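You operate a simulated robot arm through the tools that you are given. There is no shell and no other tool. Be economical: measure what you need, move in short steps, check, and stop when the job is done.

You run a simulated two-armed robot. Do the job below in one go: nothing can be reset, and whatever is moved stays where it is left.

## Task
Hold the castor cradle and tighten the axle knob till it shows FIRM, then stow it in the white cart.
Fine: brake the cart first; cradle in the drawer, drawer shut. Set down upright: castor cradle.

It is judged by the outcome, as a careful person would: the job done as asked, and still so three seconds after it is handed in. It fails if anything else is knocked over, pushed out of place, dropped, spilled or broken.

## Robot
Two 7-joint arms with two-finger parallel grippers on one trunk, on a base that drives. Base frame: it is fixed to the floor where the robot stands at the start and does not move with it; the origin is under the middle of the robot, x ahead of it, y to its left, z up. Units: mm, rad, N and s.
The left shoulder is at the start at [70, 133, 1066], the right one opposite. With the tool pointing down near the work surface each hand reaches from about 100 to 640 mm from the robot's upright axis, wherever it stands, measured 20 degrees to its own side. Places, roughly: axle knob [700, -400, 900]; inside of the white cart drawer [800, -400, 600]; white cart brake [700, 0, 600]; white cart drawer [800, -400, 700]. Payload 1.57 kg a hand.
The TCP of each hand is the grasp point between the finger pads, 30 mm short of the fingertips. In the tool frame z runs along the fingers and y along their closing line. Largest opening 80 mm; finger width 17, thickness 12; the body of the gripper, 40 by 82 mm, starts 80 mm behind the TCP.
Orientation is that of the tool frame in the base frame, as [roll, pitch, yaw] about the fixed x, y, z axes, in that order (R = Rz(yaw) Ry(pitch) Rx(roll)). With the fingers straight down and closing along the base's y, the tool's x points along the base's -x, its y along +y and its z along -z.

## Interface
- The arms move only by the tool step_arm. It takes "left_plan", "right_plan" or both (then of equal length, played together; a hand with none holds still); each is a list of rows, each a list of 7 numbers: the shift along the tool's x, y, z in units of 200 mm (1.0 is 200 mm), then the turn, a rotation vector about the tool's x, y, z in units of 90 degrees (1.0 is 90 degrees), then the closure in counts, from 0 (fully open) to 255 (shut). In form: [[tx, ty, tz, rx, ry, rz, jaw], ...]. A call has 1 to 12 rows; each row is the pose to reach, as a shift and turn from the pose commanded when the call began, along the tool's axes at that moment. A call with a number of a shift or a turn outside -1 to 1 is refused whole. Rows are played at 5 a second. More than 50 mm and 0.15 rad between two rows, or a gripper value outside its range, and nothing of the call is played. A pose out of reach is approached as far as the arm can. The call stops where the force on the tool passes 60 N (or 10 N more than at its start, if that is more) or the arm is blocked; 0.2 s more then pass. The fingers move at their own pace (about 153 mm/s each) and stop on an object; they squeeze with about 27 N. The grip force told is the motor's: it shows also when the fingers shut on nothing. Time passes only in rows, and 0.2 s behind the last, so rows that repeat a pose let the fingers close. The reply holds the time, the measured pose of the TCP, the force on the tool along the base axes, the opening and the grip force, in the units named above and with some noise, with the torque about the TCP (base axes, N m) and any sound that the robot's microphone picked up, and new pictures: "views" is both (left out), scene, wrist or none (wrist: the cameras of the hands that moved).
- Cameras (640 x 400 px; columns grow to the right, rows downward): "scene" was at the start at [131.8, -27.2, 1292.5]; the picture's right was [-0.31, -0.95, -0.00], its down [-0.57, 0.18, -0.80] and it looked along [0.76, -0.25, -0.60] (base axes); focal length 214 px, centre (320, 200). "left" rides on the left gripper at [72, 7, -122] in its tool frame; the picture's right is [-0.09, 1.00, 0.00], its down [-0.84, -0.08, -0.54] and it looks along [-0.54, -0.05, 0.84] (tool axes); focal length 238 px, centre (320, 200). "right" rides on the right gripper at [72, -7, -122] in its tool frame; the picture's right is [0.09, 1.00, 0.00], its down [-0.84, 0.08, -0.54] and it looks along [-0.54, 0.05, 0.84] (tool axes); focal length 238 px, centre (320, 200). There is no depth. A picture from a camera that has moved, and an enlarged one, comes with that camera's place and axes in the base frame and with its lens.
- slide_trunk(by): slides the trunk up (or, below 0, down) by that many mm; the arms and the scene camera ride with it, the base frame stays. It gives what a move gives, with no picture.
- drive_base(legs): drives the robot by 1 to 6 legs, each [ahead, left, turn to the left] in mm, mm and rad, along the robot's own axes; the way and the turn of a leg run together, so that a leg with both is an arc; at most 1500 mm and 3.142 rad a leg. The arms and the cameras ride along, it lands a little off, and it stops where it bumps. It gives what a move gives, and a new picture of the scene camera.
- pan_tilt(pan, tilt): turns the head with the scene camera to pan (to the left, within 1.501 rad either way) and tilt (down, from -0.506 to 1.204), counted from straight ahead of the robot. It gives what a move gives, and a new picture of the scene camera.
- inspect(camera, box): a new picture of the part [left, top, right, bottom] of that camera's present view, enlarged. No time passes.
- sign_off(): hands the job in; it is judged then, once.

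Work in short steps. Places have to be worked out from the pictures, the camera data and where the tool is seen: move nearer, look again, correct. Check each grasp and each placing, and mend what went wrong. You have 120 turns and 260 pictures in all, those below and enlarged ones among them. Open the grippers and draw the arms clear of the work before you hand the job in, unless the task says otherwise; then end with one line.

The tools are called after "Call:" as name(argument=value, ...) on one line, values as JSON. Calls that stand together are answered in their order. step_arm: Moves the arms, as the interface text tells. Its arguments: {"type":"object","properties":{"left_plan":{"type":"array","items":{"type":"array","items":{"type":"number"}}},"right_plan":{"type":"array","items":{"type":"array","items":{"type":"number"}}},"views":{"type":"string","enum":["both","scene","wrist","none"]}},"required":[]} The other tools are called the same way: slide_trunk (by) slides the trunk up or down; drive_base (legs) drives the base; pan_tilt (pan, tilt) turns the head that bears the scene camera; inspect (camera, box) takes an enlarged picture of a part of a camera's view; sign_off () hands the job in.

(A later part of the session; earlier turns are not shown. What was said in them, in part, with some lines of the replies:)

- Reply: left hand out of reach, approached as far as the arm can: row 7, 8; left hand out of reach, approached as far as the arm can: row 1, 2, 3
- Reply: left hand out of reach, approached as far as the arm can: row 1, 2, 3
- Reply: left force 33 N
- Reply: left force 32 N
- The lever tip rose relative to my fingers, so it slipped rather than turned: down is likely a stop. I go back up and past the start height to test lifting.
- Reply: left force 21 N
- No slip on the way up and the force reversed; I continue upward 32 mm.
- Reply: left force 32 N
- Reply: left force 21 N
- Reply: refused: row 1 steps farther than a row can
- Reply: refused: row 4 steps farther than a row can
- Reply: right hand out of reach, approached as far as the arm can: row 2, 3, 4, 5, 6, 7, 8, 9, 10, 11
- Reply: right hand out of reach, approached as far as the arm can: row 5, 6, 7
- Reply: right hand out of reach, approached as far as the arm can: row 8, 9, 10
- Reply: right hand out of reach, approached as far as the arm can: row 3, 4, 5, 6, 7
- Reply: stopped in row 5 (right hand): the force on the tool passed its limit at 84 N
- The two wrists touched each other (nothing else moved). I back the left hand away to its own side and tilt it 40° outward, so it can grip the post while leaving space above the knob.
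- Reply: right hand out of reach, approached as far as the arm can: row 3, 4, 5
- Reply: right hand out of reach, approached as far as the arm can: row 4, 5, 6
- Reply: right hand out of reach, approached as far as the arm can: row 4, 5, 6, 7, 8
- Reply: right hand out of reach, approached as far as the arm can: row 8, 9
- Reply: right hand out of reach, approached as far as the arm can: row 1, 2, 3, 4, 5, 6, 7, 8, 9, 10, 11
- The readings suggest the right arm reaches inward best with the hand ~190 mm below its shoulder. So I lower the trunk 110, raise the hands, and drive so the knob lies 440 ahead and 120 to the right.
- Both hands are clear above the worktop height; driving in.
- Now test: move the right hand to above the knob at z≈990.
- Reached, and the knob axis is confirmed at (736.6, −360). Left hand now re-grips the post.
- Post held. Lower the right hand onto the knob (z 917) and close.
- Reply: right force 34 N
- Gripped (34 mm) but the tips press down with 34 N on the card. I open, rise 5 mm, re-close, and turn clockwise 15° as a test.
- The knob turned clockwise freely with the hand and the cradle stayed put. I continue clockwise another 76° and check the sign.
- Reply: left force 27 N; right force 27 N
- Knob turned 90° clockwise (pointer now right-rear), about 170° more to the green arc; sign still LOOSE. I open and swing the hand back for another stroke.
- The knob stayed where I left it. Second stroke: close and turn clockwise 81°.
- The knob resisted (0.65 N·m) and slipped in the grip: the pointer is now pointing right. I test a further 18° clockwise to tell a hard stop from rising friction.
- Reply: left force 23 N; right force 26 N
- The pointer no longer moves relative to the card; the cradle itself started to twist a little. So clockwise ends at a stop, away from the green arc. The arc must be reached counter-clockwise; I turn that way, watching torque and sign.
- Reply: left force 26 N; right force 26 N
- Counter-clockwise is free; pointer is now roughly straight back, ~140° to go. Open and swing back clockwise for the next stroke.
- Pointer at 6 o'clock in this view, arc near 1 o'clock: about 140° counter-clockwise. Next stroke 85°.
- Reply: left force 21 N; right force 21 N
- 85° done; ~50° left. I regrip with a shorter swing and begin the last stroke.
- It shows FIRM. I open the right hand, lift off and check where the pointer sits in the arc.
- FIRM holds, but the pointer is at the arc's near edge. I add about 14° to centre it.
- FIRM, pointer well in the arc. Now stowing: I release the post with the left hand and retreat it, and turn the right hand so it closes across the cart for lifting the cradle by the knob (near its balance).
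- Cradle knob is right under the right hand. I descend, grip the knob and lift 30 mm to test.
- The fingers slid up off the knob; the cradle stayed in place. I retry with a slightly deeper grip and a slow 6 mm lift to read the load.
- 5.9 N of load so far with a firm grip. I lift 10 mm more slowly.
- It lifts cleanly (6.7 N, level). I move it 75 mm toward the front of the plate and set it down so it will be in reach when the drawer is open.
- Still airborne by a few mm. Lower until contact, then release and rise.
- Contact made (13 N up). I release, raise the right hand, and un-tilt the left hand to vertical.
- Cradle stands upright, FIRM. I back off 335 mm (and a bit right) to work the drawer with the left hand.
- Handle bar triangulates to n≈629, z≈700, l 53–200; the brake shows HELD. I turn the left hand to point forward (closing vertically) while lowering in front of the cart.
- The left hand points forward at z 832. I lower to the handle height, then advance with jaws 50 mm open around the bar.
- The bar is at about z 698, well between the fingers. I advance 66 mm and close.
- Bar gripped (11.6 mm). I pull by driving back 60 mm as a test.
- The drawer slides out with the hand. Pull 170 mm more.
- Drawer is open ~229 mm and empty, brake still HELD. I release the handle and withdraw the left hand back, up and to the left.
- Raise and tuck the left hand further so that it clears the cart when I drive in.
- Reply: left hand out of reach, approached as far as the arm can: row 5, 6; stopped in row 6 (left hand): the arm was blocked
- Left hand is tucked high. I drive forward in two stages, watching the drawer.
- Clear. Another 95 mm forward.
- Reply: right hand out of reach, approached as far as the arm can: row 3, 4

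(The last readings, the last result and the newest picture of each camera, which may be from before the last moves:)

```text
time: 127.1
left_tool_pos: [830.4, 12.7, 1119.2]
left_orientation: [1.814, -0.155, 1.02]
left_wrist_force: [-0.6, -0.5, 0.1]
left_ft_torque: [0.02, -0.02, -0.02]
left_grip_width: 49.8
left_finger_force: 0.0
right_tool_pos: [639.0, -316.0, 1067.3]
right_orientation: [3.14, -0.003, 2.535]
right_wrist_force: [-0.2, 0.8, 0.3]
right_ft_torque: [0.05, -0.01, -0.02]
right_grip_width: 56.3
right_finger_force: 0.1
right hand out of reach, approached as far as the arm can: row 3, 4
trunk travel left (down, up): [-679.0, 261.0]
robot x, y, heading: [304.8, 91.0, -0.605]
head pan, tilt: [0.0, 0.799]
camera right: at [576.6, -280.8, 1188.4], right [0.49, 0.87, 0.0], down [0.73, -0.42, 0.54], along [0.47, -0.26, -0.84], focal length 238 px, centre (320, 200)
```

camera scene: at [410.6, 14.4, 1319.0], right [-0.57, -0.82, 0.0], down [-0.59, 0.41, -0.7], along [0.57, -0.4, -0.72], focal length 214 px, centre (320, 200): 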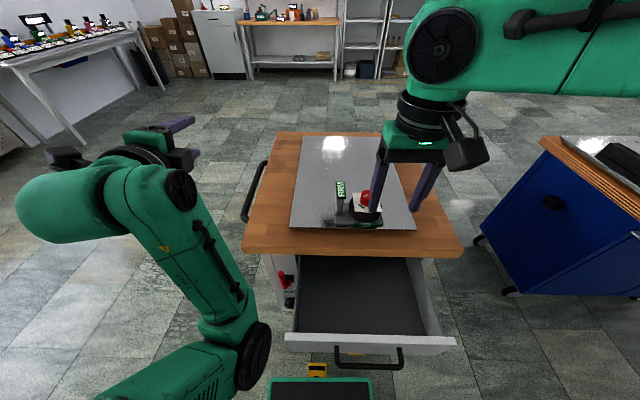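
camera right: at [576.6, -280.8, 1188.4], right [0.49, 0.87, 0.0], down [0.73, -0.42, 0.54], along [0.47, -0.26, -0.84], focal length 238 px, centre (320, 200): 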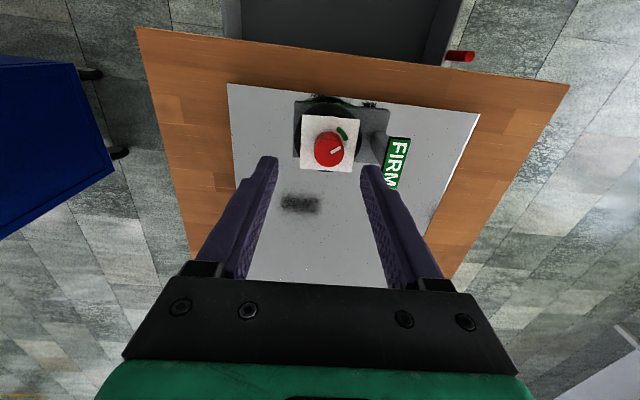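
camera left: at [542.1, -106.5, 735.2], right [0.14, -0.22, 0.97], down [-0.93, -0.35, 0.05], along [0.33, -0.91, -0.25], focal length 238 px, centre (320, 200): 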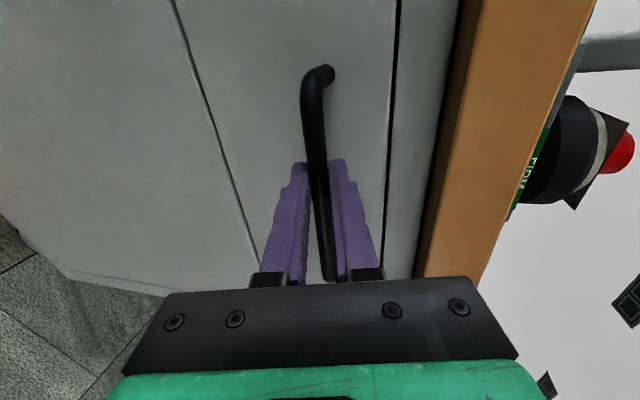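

Height again limits reach; I come down to z≈990 and move over the knob.

Call:
step_arm(right_plan=[[0, 0, 0.2, 0, 0, 0, 76], [-0.05, 0.03, 0.35, 0, 0, 0, 76], [-0.11, 0.07, 0.38, 0, 0, 0, 76], [-0.165, 0.1, 0.38, 0, 0, 0, 76]], views="wrist")

Call:
inspect(camera="right", box=[220, 60, 460, 210])

```text
time: 128.1
left_tool_pos: [828.9, 14.8, 1119.5]
left_orientation: [1.813, -0.155, 1.023]
left_wrist_force: [-0.8, -0.8, 0.1]
left_ft_torque: [-0.01, 0.02, 0.0]
left_grip_width: 49.9
left_finger_force: 0.0
right_tool_pos: [653.3, -318.8, 989.7]
right_orientation: [3.141, -0.002, 2.534]
right_wrist_force: [-0.5, 0.7, 0.0]
right_ft_torque: [0.03, 0.02, -0.02]
right_grip_width: 56.2
right_finger_force: 0.0
right hand out of reach, approached as far as the arm can: row 3, 4
trunk travel left (down, up): [-679.0, 261.0]
robot x, y, heading: [304.5, 91.9, -0.603]
head pan, tilt: [0.0, 0.799]
camera right: at [589.4, -281.9, 1111.8], right [0.49, 0.87, 0.0], down [0.73, -0.41, 0.54], along [0.47, -0.26, -0.84], focal length 238 px, centre (320, 200)
```

right: 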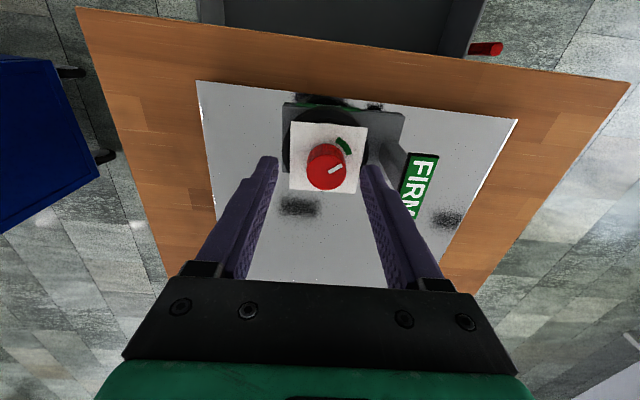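

```text
2.67 times, centred on (340, 135) of right
camera zoom: at [589.4, -281.9, 1111.8], right [0.49, 0.87, 0.0], down [0.73, -0.41, 0.54], along [0.47, -0.26, -0.84], focal length 636 px, centre (267, 373)
```

zoom: 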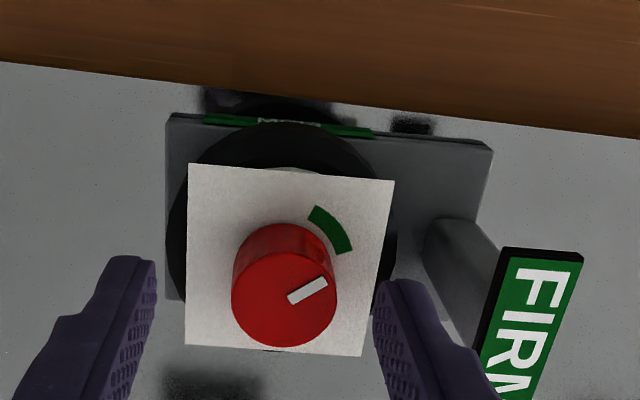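

Knob is 20 mm ahead and 9 mm left of the hand, right at the reach edge. I nudge the base 30 mm forward and 25 mm left.

Call:
drive_base(legs=[[30, 25, 0]])

Call:
inspect(camera="right", box=[220, 60, 460, 210])

```text
time: 129.0
left_tool_pos: [865.6, 17.5, 1120.4]
left_orientation: [1.811, -0.155, 1.019]
left_wrist_force: [-0.2, 0.4, -0.2]
left_ft_torque: [0.01, 0.02, 0.04]
left_grip_width: 50.0
left_finger_force: 0.1
right_tool_pos: [688.4, -314.8, 991.2]
right_orientation: [3.138, 0.003, 2.534]
right_wrist_force: [-0.6, 0.0, 0.0]
right_ft_torque: [0.03, -0.01, 0.0]
right_grip_width: 56.2
right_finger_force: 0.2
trunk travel left (down, up): [-679.0, 261.0]
robot x, y, heading: [342.8, 89.4, -0.599]
head pan, tilt: [0.0, 0.799]
camera scene: at [446.7, 17.6, 1319.2], right [-0.57, -0.82, 0.0], down [-0.59, 0.41, -0.7], along [0.58, -0.4, -0.72], focal length 214 px, centre (320, 200)
```

scene: 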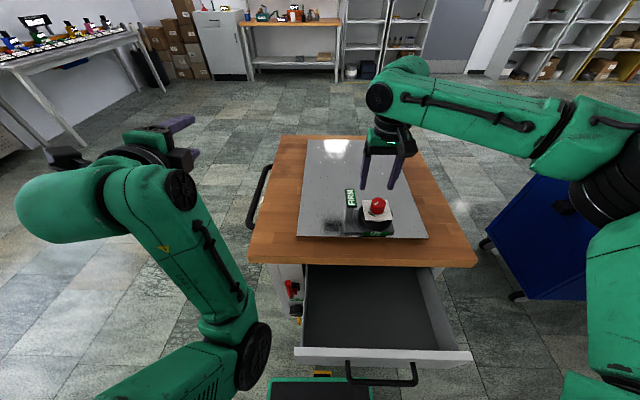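

```text
2.67 times, centred on (340, 135) of right
camera zoom: at [625.2, -278.4, 1112.8], right [0.49, 0.87, 0.0], down [0.73, -0.42, 0.54], along [0.47, -0.27, -0.84], focal length 636 px, centre (267, 373)
```

zoom: 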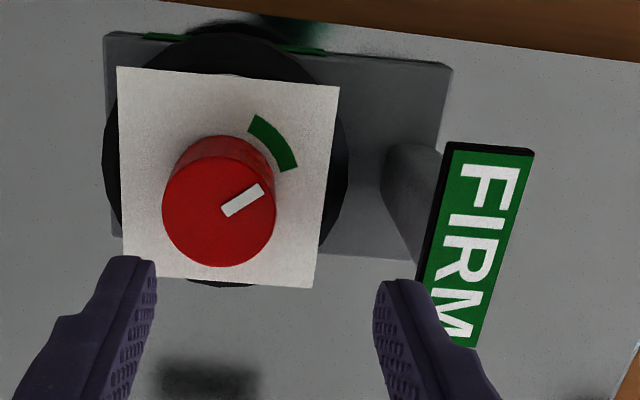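

Knob at (675.5, −322). I align, descend, grip, and lift slowly by 15 mm.

Call:
step_arm(right_plan=[[0.033, -0.061, 0, 0, 0, 0, 76], [0.033, -0.061, 0.2, 0, 0, 0, 76], [0.033, -0.061, 0.36, 0, 0, 0, 76], [0.033, -0.061, 0.36, 0, 0, 0, 255], [0.033, -0.061, 0.36, 0, 0, 0, 255], [0.033, -0.061, 0.36, 0, 0, 0, 255], [0.033, -0.061, 0.345, 0, 0, 0, 255], [0.033, -0.061, 0.33, 0, 0, 0, 255], [0.033, -0.061, 0.31, 0, 0, 0, 255], [0.033, -0.061, 0.29, 0, 0, 0, 255]], views="both")

```text
time: 131.2
left_tool_pos: [867.1, 16.6, 1119.2]
left_orientation: [1.813, -0.156, 1.019]
left_wrist_force: [-0.7, 0.3, 0.2]
left_ft_torque: [0.02, 0.01, -0.04]
left_grip_width: 49.8
left_finger_force: 0.2
right_tool_pos: [677.8, -319.4, 931.7]
right_orientation: [-3.141, -0.004, 2.535]
right_wrist_force: [0.5, -0.5, -5.8]
right_ft_torque: [-0.1, 0.07, 0.0]
right_grip_width: 34.6
right_finger_force: 27.3
trunk travel left (down, up): [-679.0, 261.0]
robot x, y, heading: [343.8, 93.2, -0.603]
head pan, tilt: [0.0, 0.799]
camera scene: at [450.4, 16.8, 1318.7], right [-0.57, -0.82, 0.0], down [-0.59, 0.41, -0.7], along [0.57, -0.4, -0.72], focal length 214 px, centre (320, 200)
camera right: at [615.5, -284.9, 1053.5], right [0.49, 0.87, 0.0], down [0.73, -0.42, 0.54], along [0.47, -0.26, -0.84], focal length 238 px, centre (320, 200)
```

scene: 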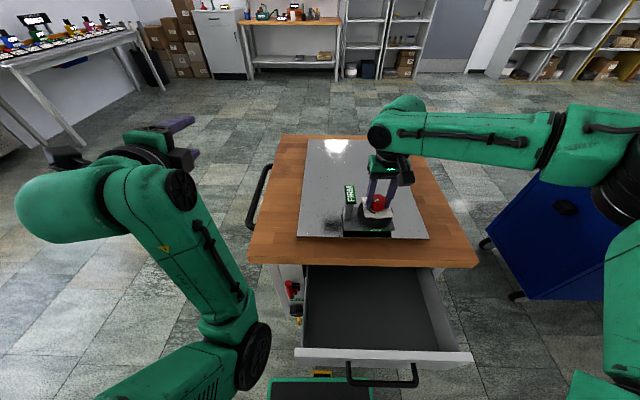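
right: 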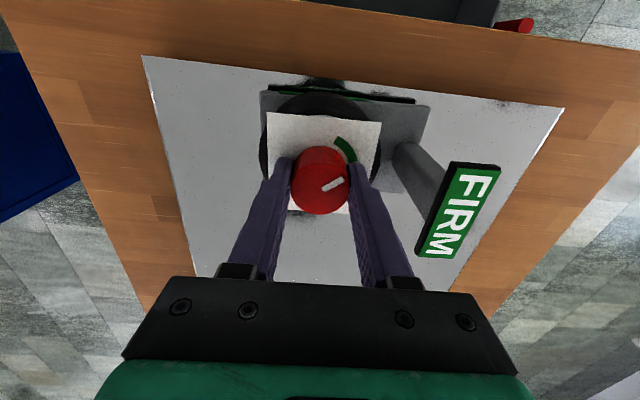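

Lifted, 5.8 N, level. I raise it a little more and drive the base back 124 mm with it.

Call:
step_arm(right_plan=[[0, 0, -0.05, 0, 0, 0, 255], [0, 0, -0.1, 0, 0, 0, 255], [0, 0, -0.15, 0, 0, 0, 255]], views="none")

Call:
drive_base(legs=[[-124, -5, 0]])

```text
time: 132.0
left_tool_pos: [868.0, 17.8, 1118.6]
left_orientation: [1.814, -0.155, 1.018]
left_wrist_force: [-0.1, 0.2, 0.3]
left_ft_torque: [0.0, 0.0, -0.03]
left_grip_width: 49.7
left_finger_force: 0.1
right_tool_pos: [678.4, -320.2, 960.8]
right_orientation: [3.139, -0.001, 2.536]
right_wrist_force: [0.6, -0.2, -4.9]
right_ft_torque: [-0.12, 0.05, 0.0]
right_grip_width: 34.8
right_finger_force: 27.2
trunk travel left (down, up): [-679.0, 261.0]
robot x, y, heading: [343.9, 92.3, -0.602]
head pan, tilt: [0.0, 0.799]
```

```text
time: 133.2
left_tool_pos: [777.4, 84.3, 1115.8]
left_orientation: [1.819, -0.15, 1.017]
left_wrist_force: [1.1, 0.4, -0.2]
left_ft_torque: [-0.02, 0.03, -0.04]
left_grip_width: 49.9
left_finger_force: 0.0
right_tool_pos: [587.3, -252.0, 959.6]
right_orientation: [-3.14, -0.007, 2.533]
right_wrist_force: [1.3, 0.4, -6.3]
right_ft_torque: [-0.16, 0.16, 0.0]
right_grip_width: 34.7
right_finger_force: 27.6
trunk travel left (down, up): [-679.0, 261.0]
robot x, y, heading: [248.6, 158.7, -0.609]
head pan, tilt: [0.0, 0.799]
camera scene: at [362.0, 84.4, 1318.1], right [-0.57, -0.82, 0.0], down [-0.59, 0.41, -0.69], along [0.57, -0.4, -0.72], focal length 214 px, centre (320, 200)
```

scene: 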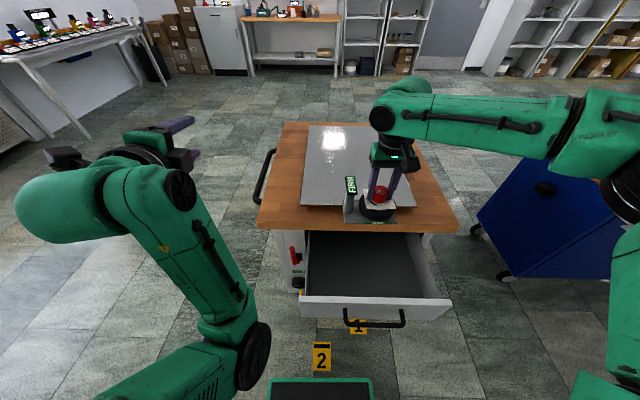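

Cradle still held over the front edge. I bring it 81 mm toward me, over the open drawer.

Call:
step_arm(right_plan=[[0.08, 0, 0, 0, 0, 0, 255], [0.16, 0, 0, 0, 0, 0, 255], [0.24, 0, 0, 0, 0, 0, 255], [0.32, 0, 0, 0, 0, 0, 255], [0.405, 0, 0, 0, 0, 0, 255]], views="both")

Call:
inspect(camera="scene", box=[280, 180, 472, 300])

```text
time: 134.4
left_tool_pos: [770.1, 84.5, 1119.4]
left_orientation: [1.814, -0.155, 1.017]
left_wrist_force: [0.1, 0.2, -0.7]
left_ft_torque: [-0.03, 0.01, 0.0]
left_grip_width: 49.8
left_finger_force: 0.0
right_tool_pos: [512.0, -207.0, 962.8]
right_orientation: [3.138, -0.001, 2.532]
right_wrist_force: [0.0, 0.3, -5.3]
right_ft_torque: [-0.11, 0.07, 0.01]
right_grip_width: 34.8
right_finger_force: 27.2
trunk travel left (down, up): [-679.0, 261.0]
robot x, y, heading: [248.4, 158.5, -0.605]
head pan, tilt: [0.0, 0.799]
camera scene: at [350.3, 83.9, 1319.2], right [-0.57, -0.82, 0.0], down [-0.59, 0.41, -0.7], along [0.57, -0.4, -0.72], focal length 214 px, centre (320, 200)
camera right: at [449.5, -171.0, 1084.1], right [0.49, 0.87, 0.0], down [0.73, -0.42, 0.54], along [0.47, -0.27, -0.84], focal length 238 px, centre (320, 200)
```

scene: 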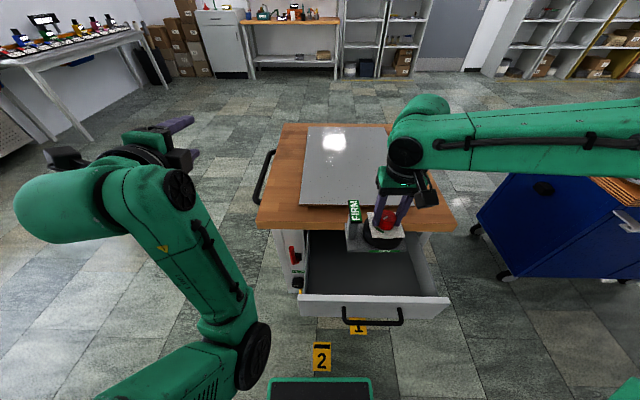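
right: 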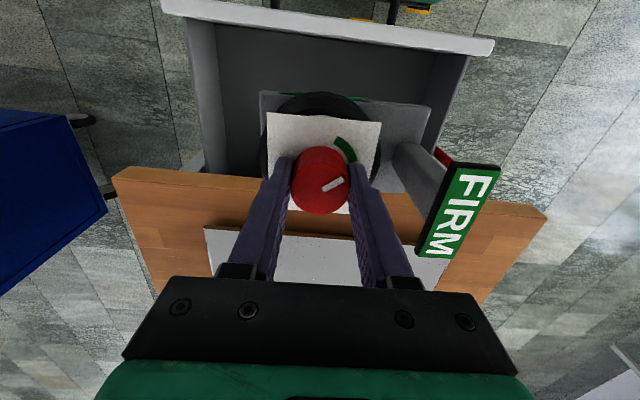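

```text
3.33 times, centred on (376, 240) of scene
camera zoom: at [350.3, 83.9, 1319.2], right [-0.57, -0.82, 0.0], down [-0.59, 0.41, -0.7], along [0.57, -0.4, -0.72], focal length 715 px, centre (133, 67)
```

zoom: 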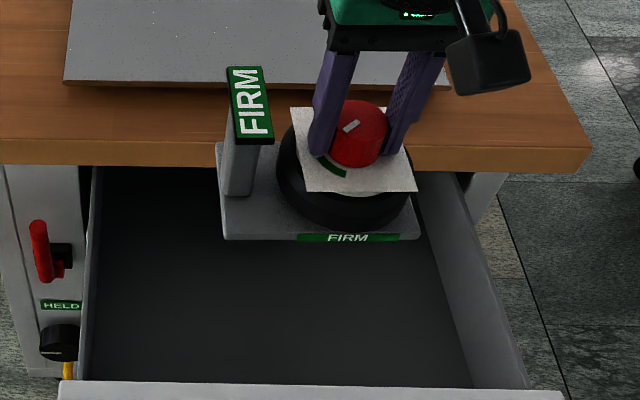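

The cradle is over the open drawer, clear of the worktop edge and the drawer front. I lower the trunk 200 mm.

Call:
slide_trunk(by=-200)

Call:
inspect(camera="scene", box=[0, 0, 640, 400])

Call:
inspect(camera="right", box=[0, 0, 640, 400])

```text
time: 136.6
left_tool_pos: [770.3, 83.6, 920.0]
left_orientation: [1.812, -0.157, 1.018]
left_wrist_force: [-0.2, -0.4, 0.0]
left_ft_torque: [0.02, -0.01, -0.01]
left_grip_width: 50.0
left_finger_force: 0.1
right_tool_pos: [513.2, -206.9, 761.4]
right_orientation: [3.138, 0.0, 2.534]
right_wrist_force: [0.2, -0.3, -5.0]
right_ft_torque: [-0.1, 0.03, 0.0]
right_grip_width: 34.8
right_finger_force: 26.7
trunk travel left (down, up): [-479.0, 461.0]
robot x, y, heading: [243.1, 160.3, -0.606]
head pan, tilt: [0.0, 0.799]
```

```text
1.00 times, centred on (320, 200) of scene (not enlarged: the box is as wide or as high as the picture)
camera zoom: at [351.0, 83.6, 1119.2], right [-0.57, -0.82, 0.0], down [-0.59, 0.41, -0.7], along [0.57, -0.4, -0.72], focal length 214 px, centre (320, 200)
```

zoom: 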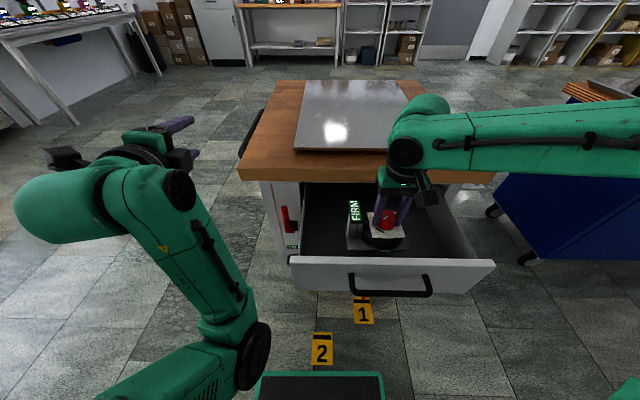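

```text
1.00 times, centred on (320, 200) of right (not enlarged: the box is as wide or as high as the picture)
camera zoom: at [450.2, -171.5, 883.8], right [0.49, 0.87, 0.0], down [0.73, -0.42, 0.54], along [0.47, -0.27, -0.84], focal length 238 px, centre (320, 200)
```

zoom: 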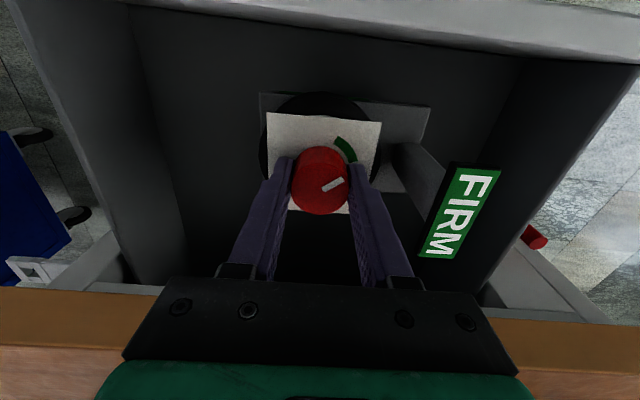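

Cradle is inside the drawer walls, base about z 678. I lower with the arm 40 mm.

Call:
step_arm(right_plan=[[0, 0, 0.04, 0, 0, 0, 255], [0, 0, 0.08, 0, 0, 0, 255], [0, 0, 0.12, 0, 0, 0, 255], [0, 0, 0.16, 0, 0, 0, 255], [0, 0, 0.2, 0, 0, 0, 255]], views="wrist")

```text
time: 137.8
left_tool_pos: [770.3, 84.7, 919.4]
left_orientation: [1.813, -0.155, 1.018]
left_wrist_force: [0.8, -0.5, -0.6]
left_ft_torque: [0.0, -0.02, 0.04]
left_grip_width: 49.9
left_finger_force: 0.1
right_tool_pos: [513.9, -207.4, 722.1]
right_orientation: [3.137, 0.0, 2.534]
right_wrist_force: [0.2, 0.1, -6.0]
right_ft_torque: [-0.11, 0.06, 0.0]
right_grip_width: 35.0
right_finger_force: 27.5
trunk travel left (down, up): [-479.0, 461.0]
robot x, y, heading: [246.0, 160.2, -0.608]
head pan, tilt: [0.0, 0.799]
camera right: at [450.5, -171.4, 843.7], right [0.49, 0.87, 0.0], down [0.73, -0.42, 0.54], along [0.47, -0.27, -0.84], focal length 238 px, centre (320, 200)
```

right: 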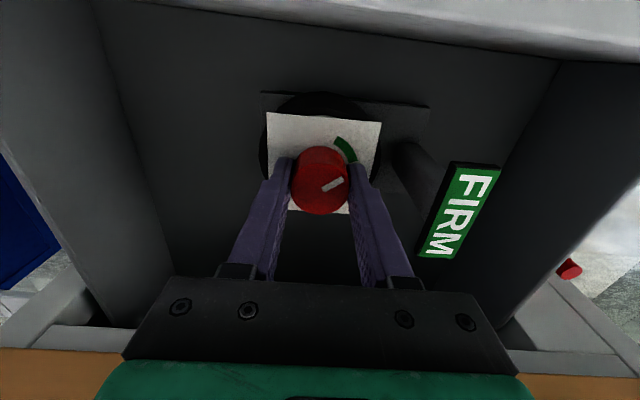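

Still hanging free (6 N). Continue down in 4 mm steps.

Call:
step_arm(right_plan=[[0, 0, 0.02, 0, 0, 0, 255], [0, 0, 0.04, 0, 0, 0, 255], [0, 0, 0.06, 0, 0, 0, 255]], views="none")

```text
time: 138.6
left_tool_pos: [770.5, 83.6, 918.6]
left_orientation: [1.814, -0.155, 1.015]
left_wrist_force: [-1.0, 0.1, 0.5]
left_ft_torque: [0.02, -0.04, 0.03]
left_grip_width: 49.8
left_finger_force: 0.1
right_tool_pos: [513.6, -207.9, 709.6]
right_orientation: [3.137, 0.002, 2.53]
right_wrist_force: [0.1, -0.3, -5.9]
right_ft_torque: [-0.13, 0.09, 0.03]
right_grip_width: 34.7
right_finger_force: 27.1
trunk travel left (down, up): [-479.0, 461.0]
robot x, y, heading: [247.8, 159.4, -0.609]
head pan, tilt: [0.0, 0.799]
```

No contact yet; another 12 mm.

Call:
step_arm(right_plan=[[0, 0, 0.02, 0, 0, 0, 255], [0, 0, 0.04, 0, 0, 0, 255], [0, 0, 0.06, 0, 0, 0, 255]], views="none")

```text
time: 139.4
left_tool_pos: [764.6, 86.7, 922.9]
left_orientation: [1.806, -0.152, 1.018]
left_wrist_force: [-0.3, -0.3, -0.4]
left_ft_torque: [-0.02, 0.0, 0.01]
left_grip_width: 50.0
left_finger_force: 0.1
right_tool_pos: [514.0, -206.8, 705.9]
right_orientation: [3.139, 0.019, 2.53]
right_wrist_force: [-2.5, -9.6, 52.7]
right_ft_torque: [-0.12, 0.99, -0.08]
right_grip_width: 34.9
right_finger_force: 27.3
trunk travel left (down, up): [-479.0, 461.0]
robot x, y, heading: [248.7, 158.6, -0.608]
head pan, tilt: [0.0, 0.799]
```

Contact with the drawer floor (52 N). I ease up 6 mm, open, and check before rising.

Call:
step_arm(right_plan=[[0, 0, -0.03, 0, 0, 0, 255], [0, 0, -0.035, 0, 0, 0, 76], [0, 0, -0.035, 0, 0, 0, 76], [0, 0, -0.1, 0, 0, 0, 76], [0, 0, -0.25, 0, 0, 0, 76], [0, 0, -0.45, 0, 0, 0, 76], [0, 0, -0.65, 0, 0, 0, 76]], views="both")

Call:
inspect(camera="scene", box=[280, 140, 472, 260])

```text
time: 141.0
left_tool_pos: [769.2, 84.6, 919.7]
left_orientation: [1.811, -0.155, 1.019]
left_wrist_force: [0.1, 0.9, 0.4]
left_ft_torque: [-0.02, -0.02, -0.01]
left_grip_width: 49.8
left_finger_force: 0.1
right_tool_pos: [512.3, -206.5, 828.1]
right_orientation: [3.139, 0.0, 2.534]
right_wrist_force: [0.6, 0.3, -0.6]
right_ft_torque: [-0.01, 0.01, -0.01]
right_grip_width: 56.1
right_finger_force: 0.0
trunk travel left (down, up): [-479.0, 461.0]
robot x, y, heading: [246.4, 160.2, -0.609]
head pan, tilt: [0.0, 0.799]
camera scene: at [349.9, 85.0, 1119.3], right [-0.57, -0.82, 0.0], down [-0.59, 0.41, -0.7], along [0.57, -0.4, -0.72], focal length 214 px, centre (320, 200)
camera right: at [448.8, -169.8, 950.5], right [0.49, 0.87, 0.0], down [0.73, -0.42, 0.54], along [0.47, -0.27, -0.84], focal length 238 px, centre (320, 200)
```

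scene: 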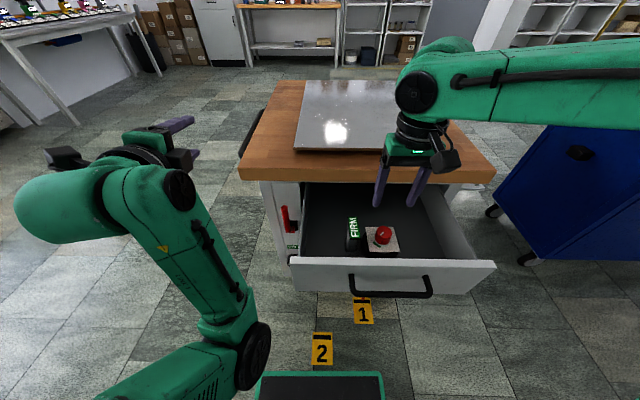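
right: 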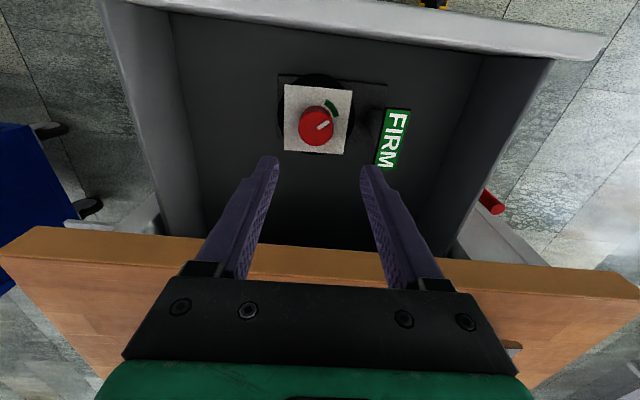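

```text
3.33 times, centred on (376, 200) of scene
camera zoom: at [349.9, 85.0, 1119.3], right [-0.57, -0.82, 0.0], down [-0.59, 0.41, -0.7], along [0.57, -0.4, -0.72], focal length 715 px, centre (133, 200)
```

zoom: 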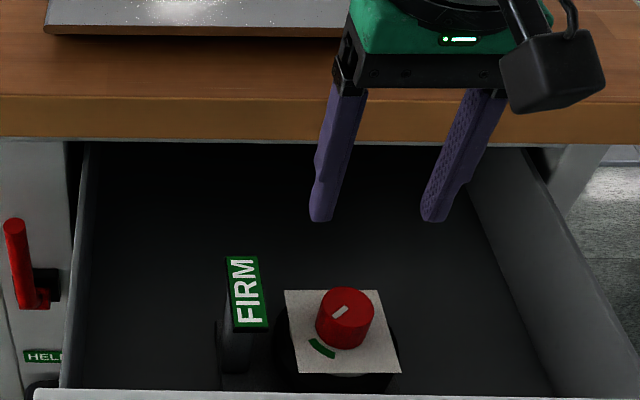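

The cradle stands upright in the drawer, sign FIRM. I raise the right hand clear and drive back 230 mm to close the drawer.

Call:
step_arm(right_plan=[[0, 0, -0.2, 0, 0, 0, 76], [0, 0, -0.4, 0, 0, 0, 76], [0, 0, -0.6, 0, 0, 0, 76], [0, 0, -0.8, 0, 0, 0, 76]], views="none")

Call:
drive_base(legs=[[-240, 0, 0]])

```text
time: 142.0
left_tool_pos: [770.2, 84.8, 919.4]
left_orientation: [1.815, -0.157, 1.016]
left_wrist_force: [0.8, 0.2, -0.5]
left_ft_torque: [-0.04, -0.03, -0.01]
left_grip_width: 50.2
left_finger_force: 0.0
right_tool_pos: [512.5, -207.1, 987.6]
right_orientation: [3.139, -0.001, 2.53]
right_wrist_force: [0.5, -0.9, -0.3]
right_ft_torque: [-0.01, 0.03, -0.02]
right_grip_width: 56.0
right_finger_force: 0.0
trunk travel left (down, up): [-479.0, 461.0]
robot x, y, heading: [247.0, 159.9, -0.607]
head pan, tilt: [0.0, 0.799]
```

```text
time: 143.8
left_tool_pos: [575.3, 220.6, 917.6]
left_orientation: [1.813, -0.154, 1.019]
left_wrist_force: [0.5, 1.4, -0.3]
left_ft_torque: [-0.02, 0.02, -0.02]
left_grip_width: 50.0
left_finger_force: 0.1
right_tool_pos: [318.0, -71.0, 987.3]
right_orientation: [3.141, 0.001, 2.532]
right_wrist_force: [0.0, -0.1, 0.4]
right_ft_torque: [-0.03, -0.04, -0.01]
right_grip_width: 56.5
right_finger_force: 0.1
trunk travel left (down, up): [-479.0, 461.0]
robot x, y, heading: [52.6, 298.3, -0.608]
head pan, tilt: [0.0, 0.799]
camera scene: at [156.5, 221.2, 1118.9], right [-0.57, -0.82, 0.0], down [-0.59, 0.41, -0.7], along [0.57, -0.4, -0.72], focal length 214 px, centre (320, 200)
```

scene: 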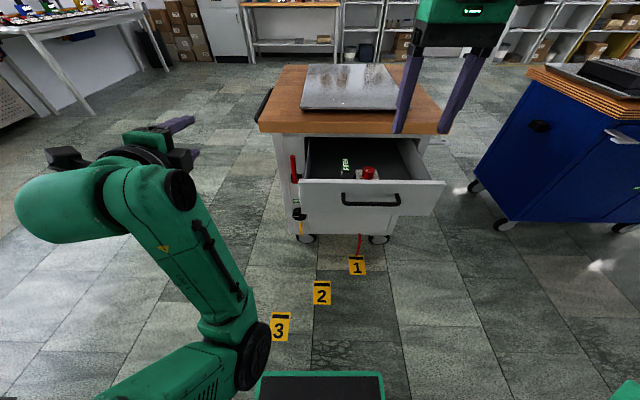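

Now I shift the robot 90 mm right and bring the left fist (fingers shut) down in front of the drawer.

Call:
drive_base(legs=[[0, -90, 0]])

Call:
step_arm(left_plan=[[-0.14, -0.144, 0.0, 0, 0, 0, 255], [-0.28, -0.288, 0.02, 0, 0, 0, 255], [-0.42, -0.432, 0.04, 0, 0, 0, 255], [-0.56, -0.576, 0.06, 0, 0, 0, 255], [-0.7, -0.72, 0.08, 0, 0, 0, 255], [-0.843, -0.864, 0.1, 0, 0, 0, 255]], views="scene")

```text
time: 144.9
left_tool_pos: [524.3, 146.1, 918.0]
left_orientation: [1.813, -0.154, 1.018]
left_wrist_force: [1.0, -0.1, -0.1]
left_ft_torque: [0.02, 0.0, 0.04]
left_grip_width: 49.8
left_finger_force: 0.0
right_tool_pos: [266.3, -145.3, 986.6]
right_orientation: [3.139, 0.0, 2.531]
right_wrist_force: [0.5, -0.1, 0.1]
right_ft_torque: [0.04, -0.02, 0.03]
right_grip_width: 56.0
right_finger_force: 0.0
trunk travel left (down, up): [-479.0, 461.0]
robot x, y, heading: [-2.2, 223.7, -0.611]
head pan, tilt: [0.0, 0.799]
camera scene: at [105.5, 146.8, 1118.9], right [-0.57, -0.82, 0.0], down [-0.59, 0.41, -0.7], along [0.57, -0.4, -0.72], focal length 214 px, centre (320, 200)
```

scene: 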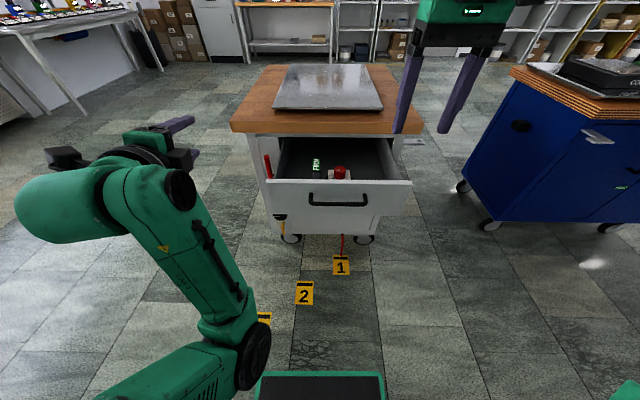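

```text
time: 145.3
left_tool_pos: [530.4, 162.9, 943.2]
left_orientation: [1.714, -0.292, 1.116]
left_wrist_force: [0.4, -0.6, -0.4]
left_ft_torque: [0.0, 0.0, 0.02]
left_grip_width: 0.0
left_finger_force: 21.2
left hand out of reach, approached as far as the arm can: row 1, 2
right_tool_pos: [267.0, -145.0, 987.1]
right_orientation: [3.14, 0.001, 2.53]
right_wrist_force: [0.8, 0.0, -0.1]
right_ft_torque: [-0.01, 0.0, -0.01]
right_grip_width: 55.9
right_finger_force: 0.0
trunk travel left (down, up): [-479.0, 461.0]
robot x, y, heading: [-0.7, 219.5, -0.607]
head pan, tilt: [0.0, 0.799]
stopped in row 2 (left hand): the arm was blocked; the commanded pose is now the measured one
camera scene: at [106.1, 147.3, 1118.9], right [-0.57, -0.82, 0.0], down [-0.59, 0.41, -0.7], along [0.57, -0.4, -0.72], focal length 214 px, centre (320, 200)
```

scene: 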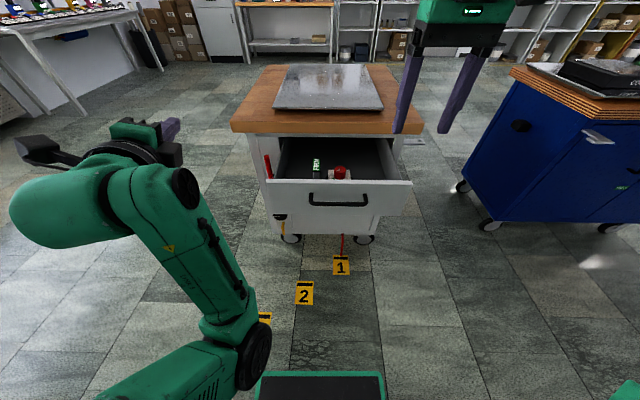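

The left arm is folded at its limit; it's parked safely. I use the right hand instead: shut the fingers and tilt it 48° forward to push the drawer front right of the handle.

Call:
step_arm(right_plan=[[0, 0, 0.1, 0, -0.09, 0, 255], [0, 0, 0.2, 0, -0.18, 0, 255], [0, 0, 0.3, 0, -0.27, 0, 255], [0, 0, 0.4, 0, -0.36, 0, 255], [0, 0, 0.5, 0, -0.45, 0, 255], [0, 0, 0.6, 0, -0.54, 0, 255]], views="both")

```text
time: 146.7
left_tool_pos: [531.2, 160.8, 941.3]
left_orientation: [1.717, -0.293, 1.113]
left_wrist_force: [0.8, 0.4, -0.3]
left_ft_torque: [-0.01, -0.04, -0.01]
left_grip_width: 0.0
left_finger_force: 21.1
right_tool_pos: [286.3, -145.4, 898.4]
right_orientation: [-3.092, 0.742, 2.622]
right_wrist_force: [0.4, 0.4, 0.6]
right_ft_torque: [-0.02, 0.01, 0.01]
right_grip_width: 0.2
right_finger_force: 21.3
right hand out of reach, approached as far as the arm can: row 5, 6
trunk travel left (down, up): [-479.0, 461.0]
robot x, y, heading: [-2.2, 223.5, -0.609]
head pan, tilt: [0.0, 0.799]
camera scene: at [108.2, 146.3, 1118.5], right [-0.57, -0.82, 0.0], down [-0.59, 0.41, -0.7], along [0.57, -0.4, -0.72], focal length 214 px, centre (320, 200)
camera right: at [168.9, -77.8, 940.5], right [0.47, 0.88, -0.1], down [0.27, -0.04, 0.96], along [0.84, -0.47, -0.25], focal length 238 px, centre (320, 200)
```

scene: 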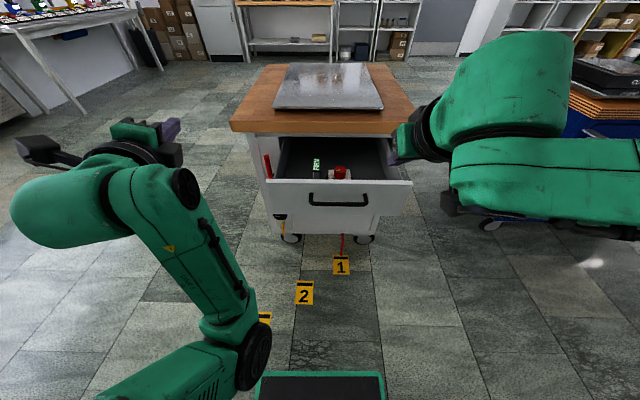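
right: 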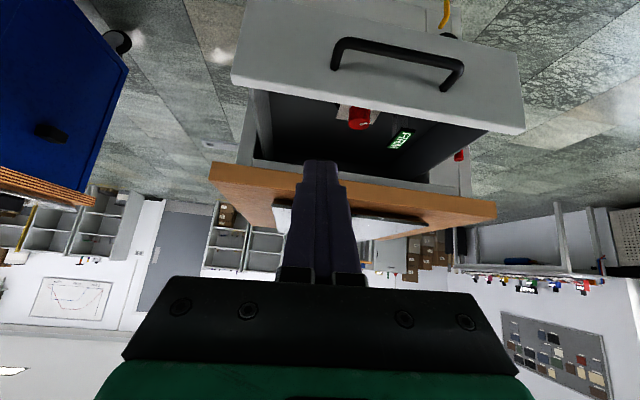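

The hand is tilted forward. I lower it with the arm to tip height ≈665 and shift 29 mm right, clear of the handle's end.

Call:
step_arm(right_plan=[[0.1, -0.02, 0.11, 0, 0, 0, 255], [0.2, -0.04, 0.22, 0, 0, 0, 255], [0.3, -0.06, 0.33, 0, 0, 0, 255], [0.4, -0.08, 0.44, 0, 0, 0, 255], [0.5, -0.1, 0.55, 0, 0, 0, 255], [0.6, -0.12, 0.66, 0, 0, 0, 255], [0.713, -0.145, 0.778, 0, 0, 0, 255]], views="both")

```text
time: 148.3
left_tool_pos: [528.8, 161.8, 942.1]
left_orientation: [1.717, -0.296, 1.115]
left_wrist_force: [0.3, -0.7, -0.1]
left_ft_torque: [0.04, 0.01, 0.09]
left_grip_width: 0.0
left_finger_force: 21.1
right_tool_pos: [271.0, -180.0, 689.6]
right_orientation: [-3.095, 0.745, 2.62]
right_wrist_force: [-0.9, 0.0, -0.2]
right_ft_torque: [0.03, -0.03, -0.01]
right_grip_width: 0.0
right_finger_force: 20.7
right hand out of reach, approached as far as the arm can: row 1, 2, 3, 4, 5, 6, 7
trunk travel left (down, up): [-479.0, 461.0]
robot x, y, heading: [0.1, 220.3, -0.604]
head pan, tilt: [0.0, 0.799]
camera scene: at [105.8, 146.6, 1118.8], right [-0.57, -0.82, 0.0], down [-0.59, 0.41, -0.7], along [0.57, -0.4, -0.72], focal length 214 px, centre (320, 200)
camera right: at [152.4, -112.4, 731.0], right [0.46, 0.88, -0.1], down [0.27, -0.04, 0.96], along [0.84, -0.47, -0.25], focal length 238 px, centre (320, 200)
```

scene: 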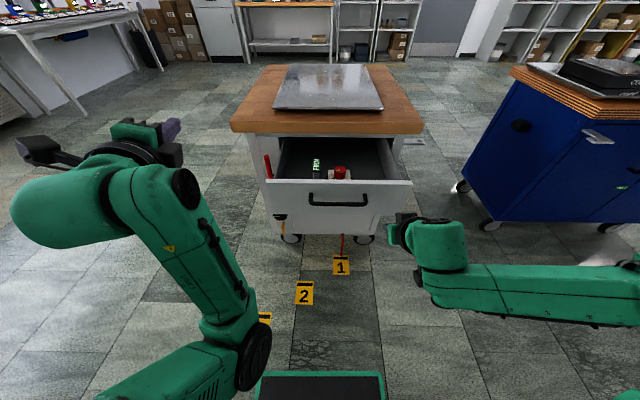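
right: 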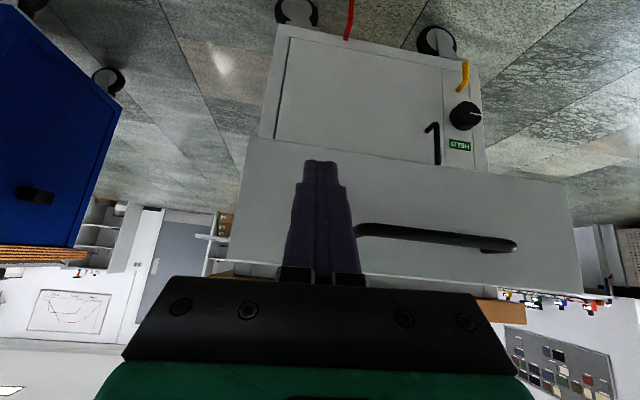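

Fist tip is at (n 345, l 8, z 667) facing the drawer front, right of the handle. I drive forward 200 mm to begin pushing.

Call:
drive_base(legs=[[200, 0, 0]])

```text
time: 149.9
left_tool_pos: [694.2, 48.2, 942.3]
left_orientation: [1.716, -0.295, 1.115]
left_wrist_force: [0.7, 0.0, 0.5]
left_ft_torque: [-0.02, -0.05, -0.02]
left_grip_width: 0.0
left_finger_force: 21.4
right_tool_pos: [435.9, -293.5, 690.6]
right_orientation: [-3.091, 0.743, 2.621]
right_wrist_force: [0.8, -1.6, 0.0]
right_ft_torque: [-0.03, 0.0, 0.0]
right_grip_width: 0.0
right_finger_force: 21.3
trunk travel left (down, up): [-479.0, 461.0]
robot x, y, heading: [163.4, 106.5, -0.608]
head pan, tilt: [0.0, 0.799]
camera scene: at [270.6, 33.2, 1118.8], right [-0.57, -0.82, 0.0], down [-0.59, 0.41, -0.7], along [0.57, -0.4, -0.72], focal length 214 px, centre (320, 200)
```

scene: 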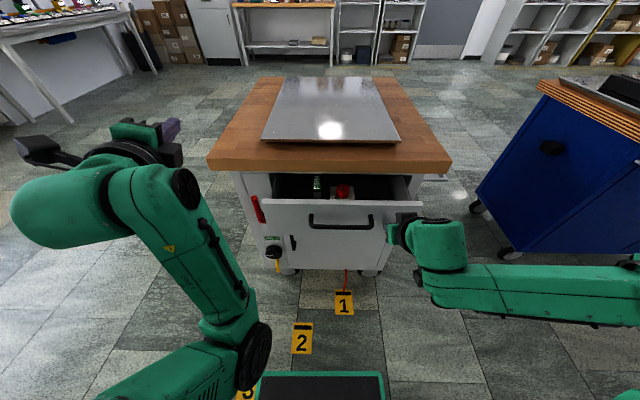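

The drawer is sliding in, cradle upright. Push 100 mm more.

Call:
drive_base(legs=[[100, 0, 0]])

Call:
inspect(camera="scene", box=[200, 140, 456, 300])

```text
time: 151.1
left_tool_pos: [775.7, -9.7, 942.6]
left_orientation: [1.714, -0.295, 1.115]
left_wrist_force: [0.2, 0.5, 1.2]
left_ft_torque: [0.03, 0.01, -0.01]
left_grip_width: 0.0
left_finger_force: 21.0
right_tool_pos: [517.1, -351.4, 689.4]
right_orientation: [-3.091, 0.743, 2.62]
right_wrist_force: [0.5, 0.4, -0.6]
right_ft_torque: [0.03, 0.02, -0.01]
right_grip_width: 0.0
right_finger_force: 21.4
trunk travel left (down, up): [-479.0, 461.0]
robot x, y, heading: [248.1, 51.4, -0.605]
head pan, tilt: [0.0, 0.799]
camera scene: at [353.3, -24.4, 1118.7], right [-0.57, -0.82, 0.0], down [-0.59, 0.41, -0.7], along [0.57, -0.4, -0.72], focal length 214 px, centre (320, 200)
```

scene: 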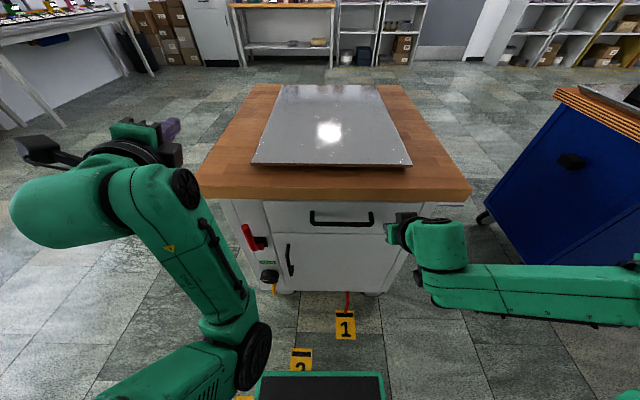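

```text
2.50 times, centred on (328, 220) of scene
camera zoom: at [353.3, -24.4, 1118.7], right [-0.57, -0.82, 0.0], down [-0.59, 0.41, -0.7], along [0.57, -0.4, -0.72], focal length 536 px, centre (300, 150)
```

zoom: 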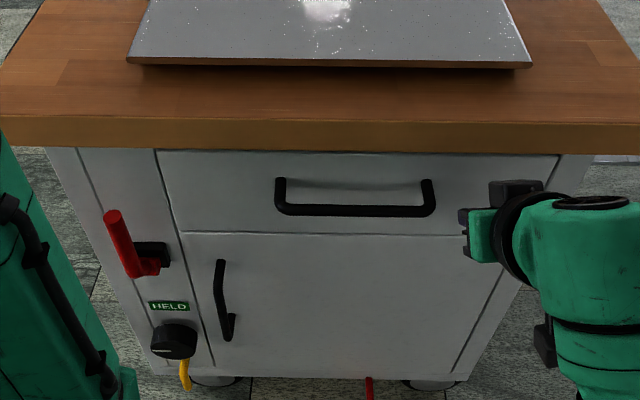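

Nearly shut, no force yet. Push 15 mm more and read the force.

Call:
drive_base(legs=[[15, 0, 0]])

Call:
inspect(camera="right", box=[0, 0, 640, 400])

```text
time: 151.8
left_tool_pos: [788.0, -17.4, 943.4]
left_orientation: [1.712, -0.295, 1.116]
left_wrist_force: [0.5, -0.4, 0.2]
left_ft_torque: [-0.03, -0.01, -0.01]
left_grip_width: 0.0
left_finger_force: 21.8
right_tool_pos: [528.3, -358.0, 690.2]
right_orientation: [-3.092, 0.744, 2.622]
right_wrist_force: [-8.8, 8.1, -3.5]
right_ft_torque: [0.21, 0.23, 0.03]
right_grip_width: 0.0
right_finger_force: 20.7
trunk travel left (down, up): [-479.0, 461.0]
robot x, y, heading: [259.9, 44.2, -0.609]
head pan, tilt: [0.0, 0.799]
camera scene: at [363.7, -31.5, 1119.0], right [-0.57, -0.82, 0.0], down [-0.59, 0.41, -0.7], along [0.57, -0.4, -0.72], focal length 214 px, centre (320, 200)
```

scene: 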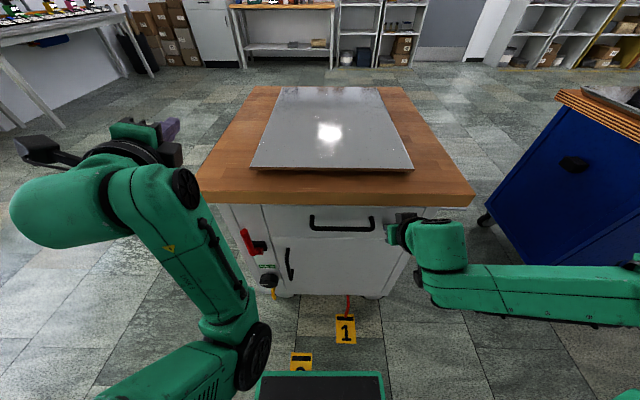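

```text
1.00 times, centred on (320, 200) of right (not enlarged: the box is as wide or as high as the picture)
camera zoom: at [410.0, -290.8, 731.2], right [0.46, 0.88, -0.1], down [0.27, -0.04, 0.96], along [0.84, -0.47, -0.25], focal length 238 px, centre (320, 200)
```

zoom: 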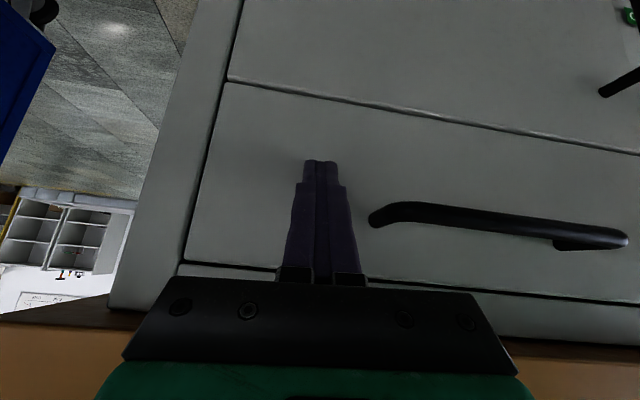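

Now 12 N of push at the panel, which looks flush. One more 6 mm push to confirm the stop.

Call:
drive_base(legs=[[7, 0, 0]])

Call:
inspect(camera="scene", box=[240, 190, 400, 290])

```text
time: 152.6
left_tool_pos: [787.0, -18.5, 946.0]
left_orientation: [1.705, -0.295, 1.116]
left_wrist_force: [-0.1, 0.5, 0.2]
left_ft_torque: [0.03, -0.01, 0.0]
left_grip_width: 0.0
left_finger_force: 21.6
right_tool_pos: [528.2, -359.0, 689.6]
right_orientation: [-3.094, 0.739, 2.62]
right_wrist_force: [-40.6, 24.2, -1.2]
right_ft_torque: [0.06, 0.9, -0.16]
right_grip_width: 0.0
right_finger_force: 21.2
trunk travel left (down, up): [-479.0, 461.0]
robot x, y, heading: [263.4, 37.5, -0.609]
head pan, tilt: [0.0, 0.799]
camera scene: at [363.5, -32.1, 1119.7], right [-0.57, -0.82, 0.0], down [-0.58, 0.41, -0.7], along [0.58, -0.4, -0.71], focal length 214 px, centre (320, 200)
```

scene: 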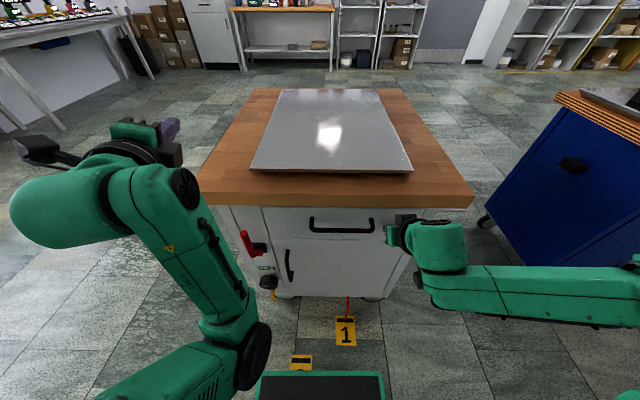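

```text
4.00 times, centred on (320, 240) of scene
camera zoom: at [363.5, -32.1, 1119.7], right [-0.57, -0.82, 0.0], down [-0.58, 0.41, -0.7], along [0.58, -0.4, -0.71], focal length 858 px, centre (320, 40)
```

zoom: 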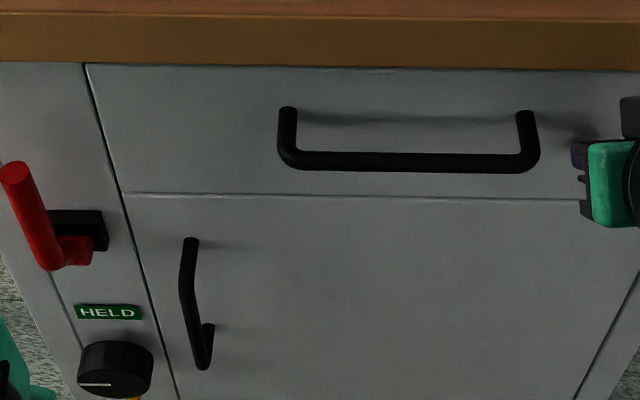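

Hard stop (47 N), drawer flush with the frame and brake HELD. I back away 350 mm.

Call:
drive_base(legs=[[-350, 0, 0]])

Call:
step_arm(left_plan=[[0, 0, 0, 0, 0, 0, 0], [0, 0, 0, 0, 0, 0, 0]], right_plan=[[0, 0, 0, 0, 0, 0, 0], [0, 0, 0, 0, 0, 0, 0]], views="scene")

Call:
inspect(camera="scene", box=[220, 60, 412, 180])

```text
time: 154.8
left_tool_pos: [504.3, 181.6, 943.0]
left_orientation: [1.715, -0.295, 1.116]
left_wrist_force: [-0.1, 0.8, -0.1]
left_ft_torque: [-0.03, -0.04, -0.07]
left_grip_width: 0.0
left_finger_force: 21.3
right_tool_pos: [244.0, -158.7, 687.3]
right_orientation: [-3.096, 0.733, 2.621]
right_wrist_force: [-1.1, 0.3, 0.0]
right_ft_torque: [0.02, 0.01, -0.02]
right_grip_width: 0.0
right_finger_force: 20.7
trunk travel left (down, up): [-479.0, 461.0]
robot x, y, heading: [-26.3, 237.0, -0.606]
head pan, tilt: [0.0, 0.799]
camera scene: at [80.1, 165.6, 1118.9], right [-0.57, -0.82, 0.0], down [-0.59, 0.41, -0.7], along [0.57, -0.4, -0.72], focal length 214 px, centre (320, 200)
```

scene: 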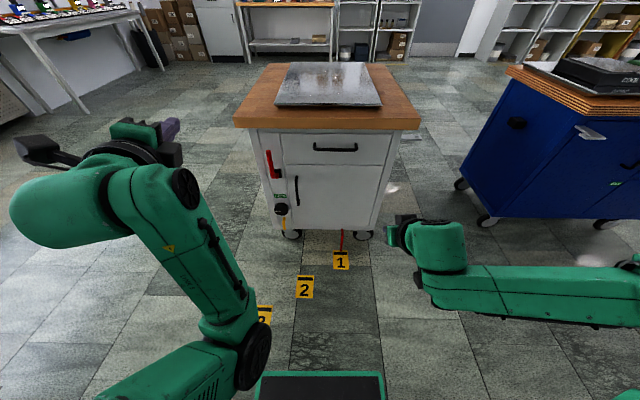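

```text
time: 155.4
left_tool_pos: [504.4, 180.8, 943.8]
left_orientation: [1.715, -0.296, 1.117]
left_wrist_force: [1.0, -0.2, -1.0]
left_ft_torque: [0.01, 0.01, -0.01]
left_grip_width: 79.8
left_finger_force: 0.0
right_tool_pos: [243.5, -159.2, 686.0]
right_orientation: [-3.096, 0.731, 2.624]
right_wrist_force: [0.9, 0.1, -0.4]
right_ft_torque: [-0.02, 0.0, 0.0]
right_grip_width: 79.9
right_finger_force: 0.1
trunk travel left (down, up): [-479.0, 461.0]
robot x, y, heading: [-24.0, 243.5, -0.605]
head pan, tilt: [0.0, 0.799]
camera scene: at [80.6, 165.3, 1118.9], right [-0.57, -0.82, 0.0], down [-0.59, 0.41, -0.7], along [0.57, -0.4, -0.72], focal length 214 px, centre (320, 200)
```

scene: 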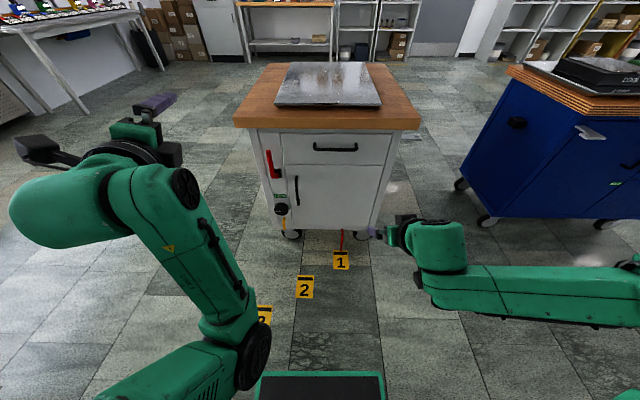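

```text
3.33 times, centred on (316, 120) of scene
camera zoom: at [80.6, 165.3, 1118.9], right [-0.57, -0.82, 0.0], down [-0.59, 0.41, -0.7], along [0.57, -0.4, -0.72], focal length 715 px, centre (333, 467)
```

zoom: 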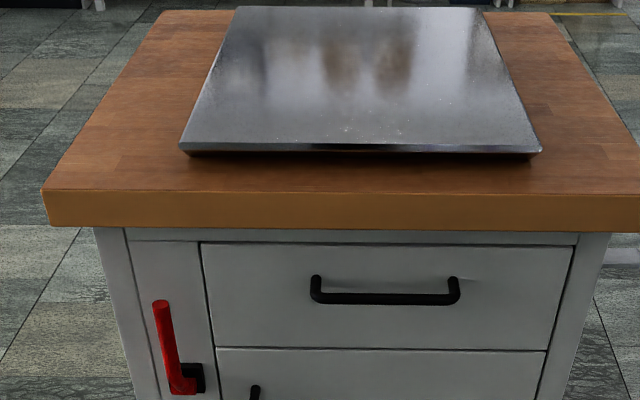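

The drawer is shut flush, the brake is HELD, both grippers are open and clear, and nothing else has moved. I hand the job in.

Call:
sign_off()

```text
The job is handed in.
```

The cart is braked (sign shows HELD), the axle knob is tightened to FIRM, and the castor cradle was set upright in the drawer, which is now shut.
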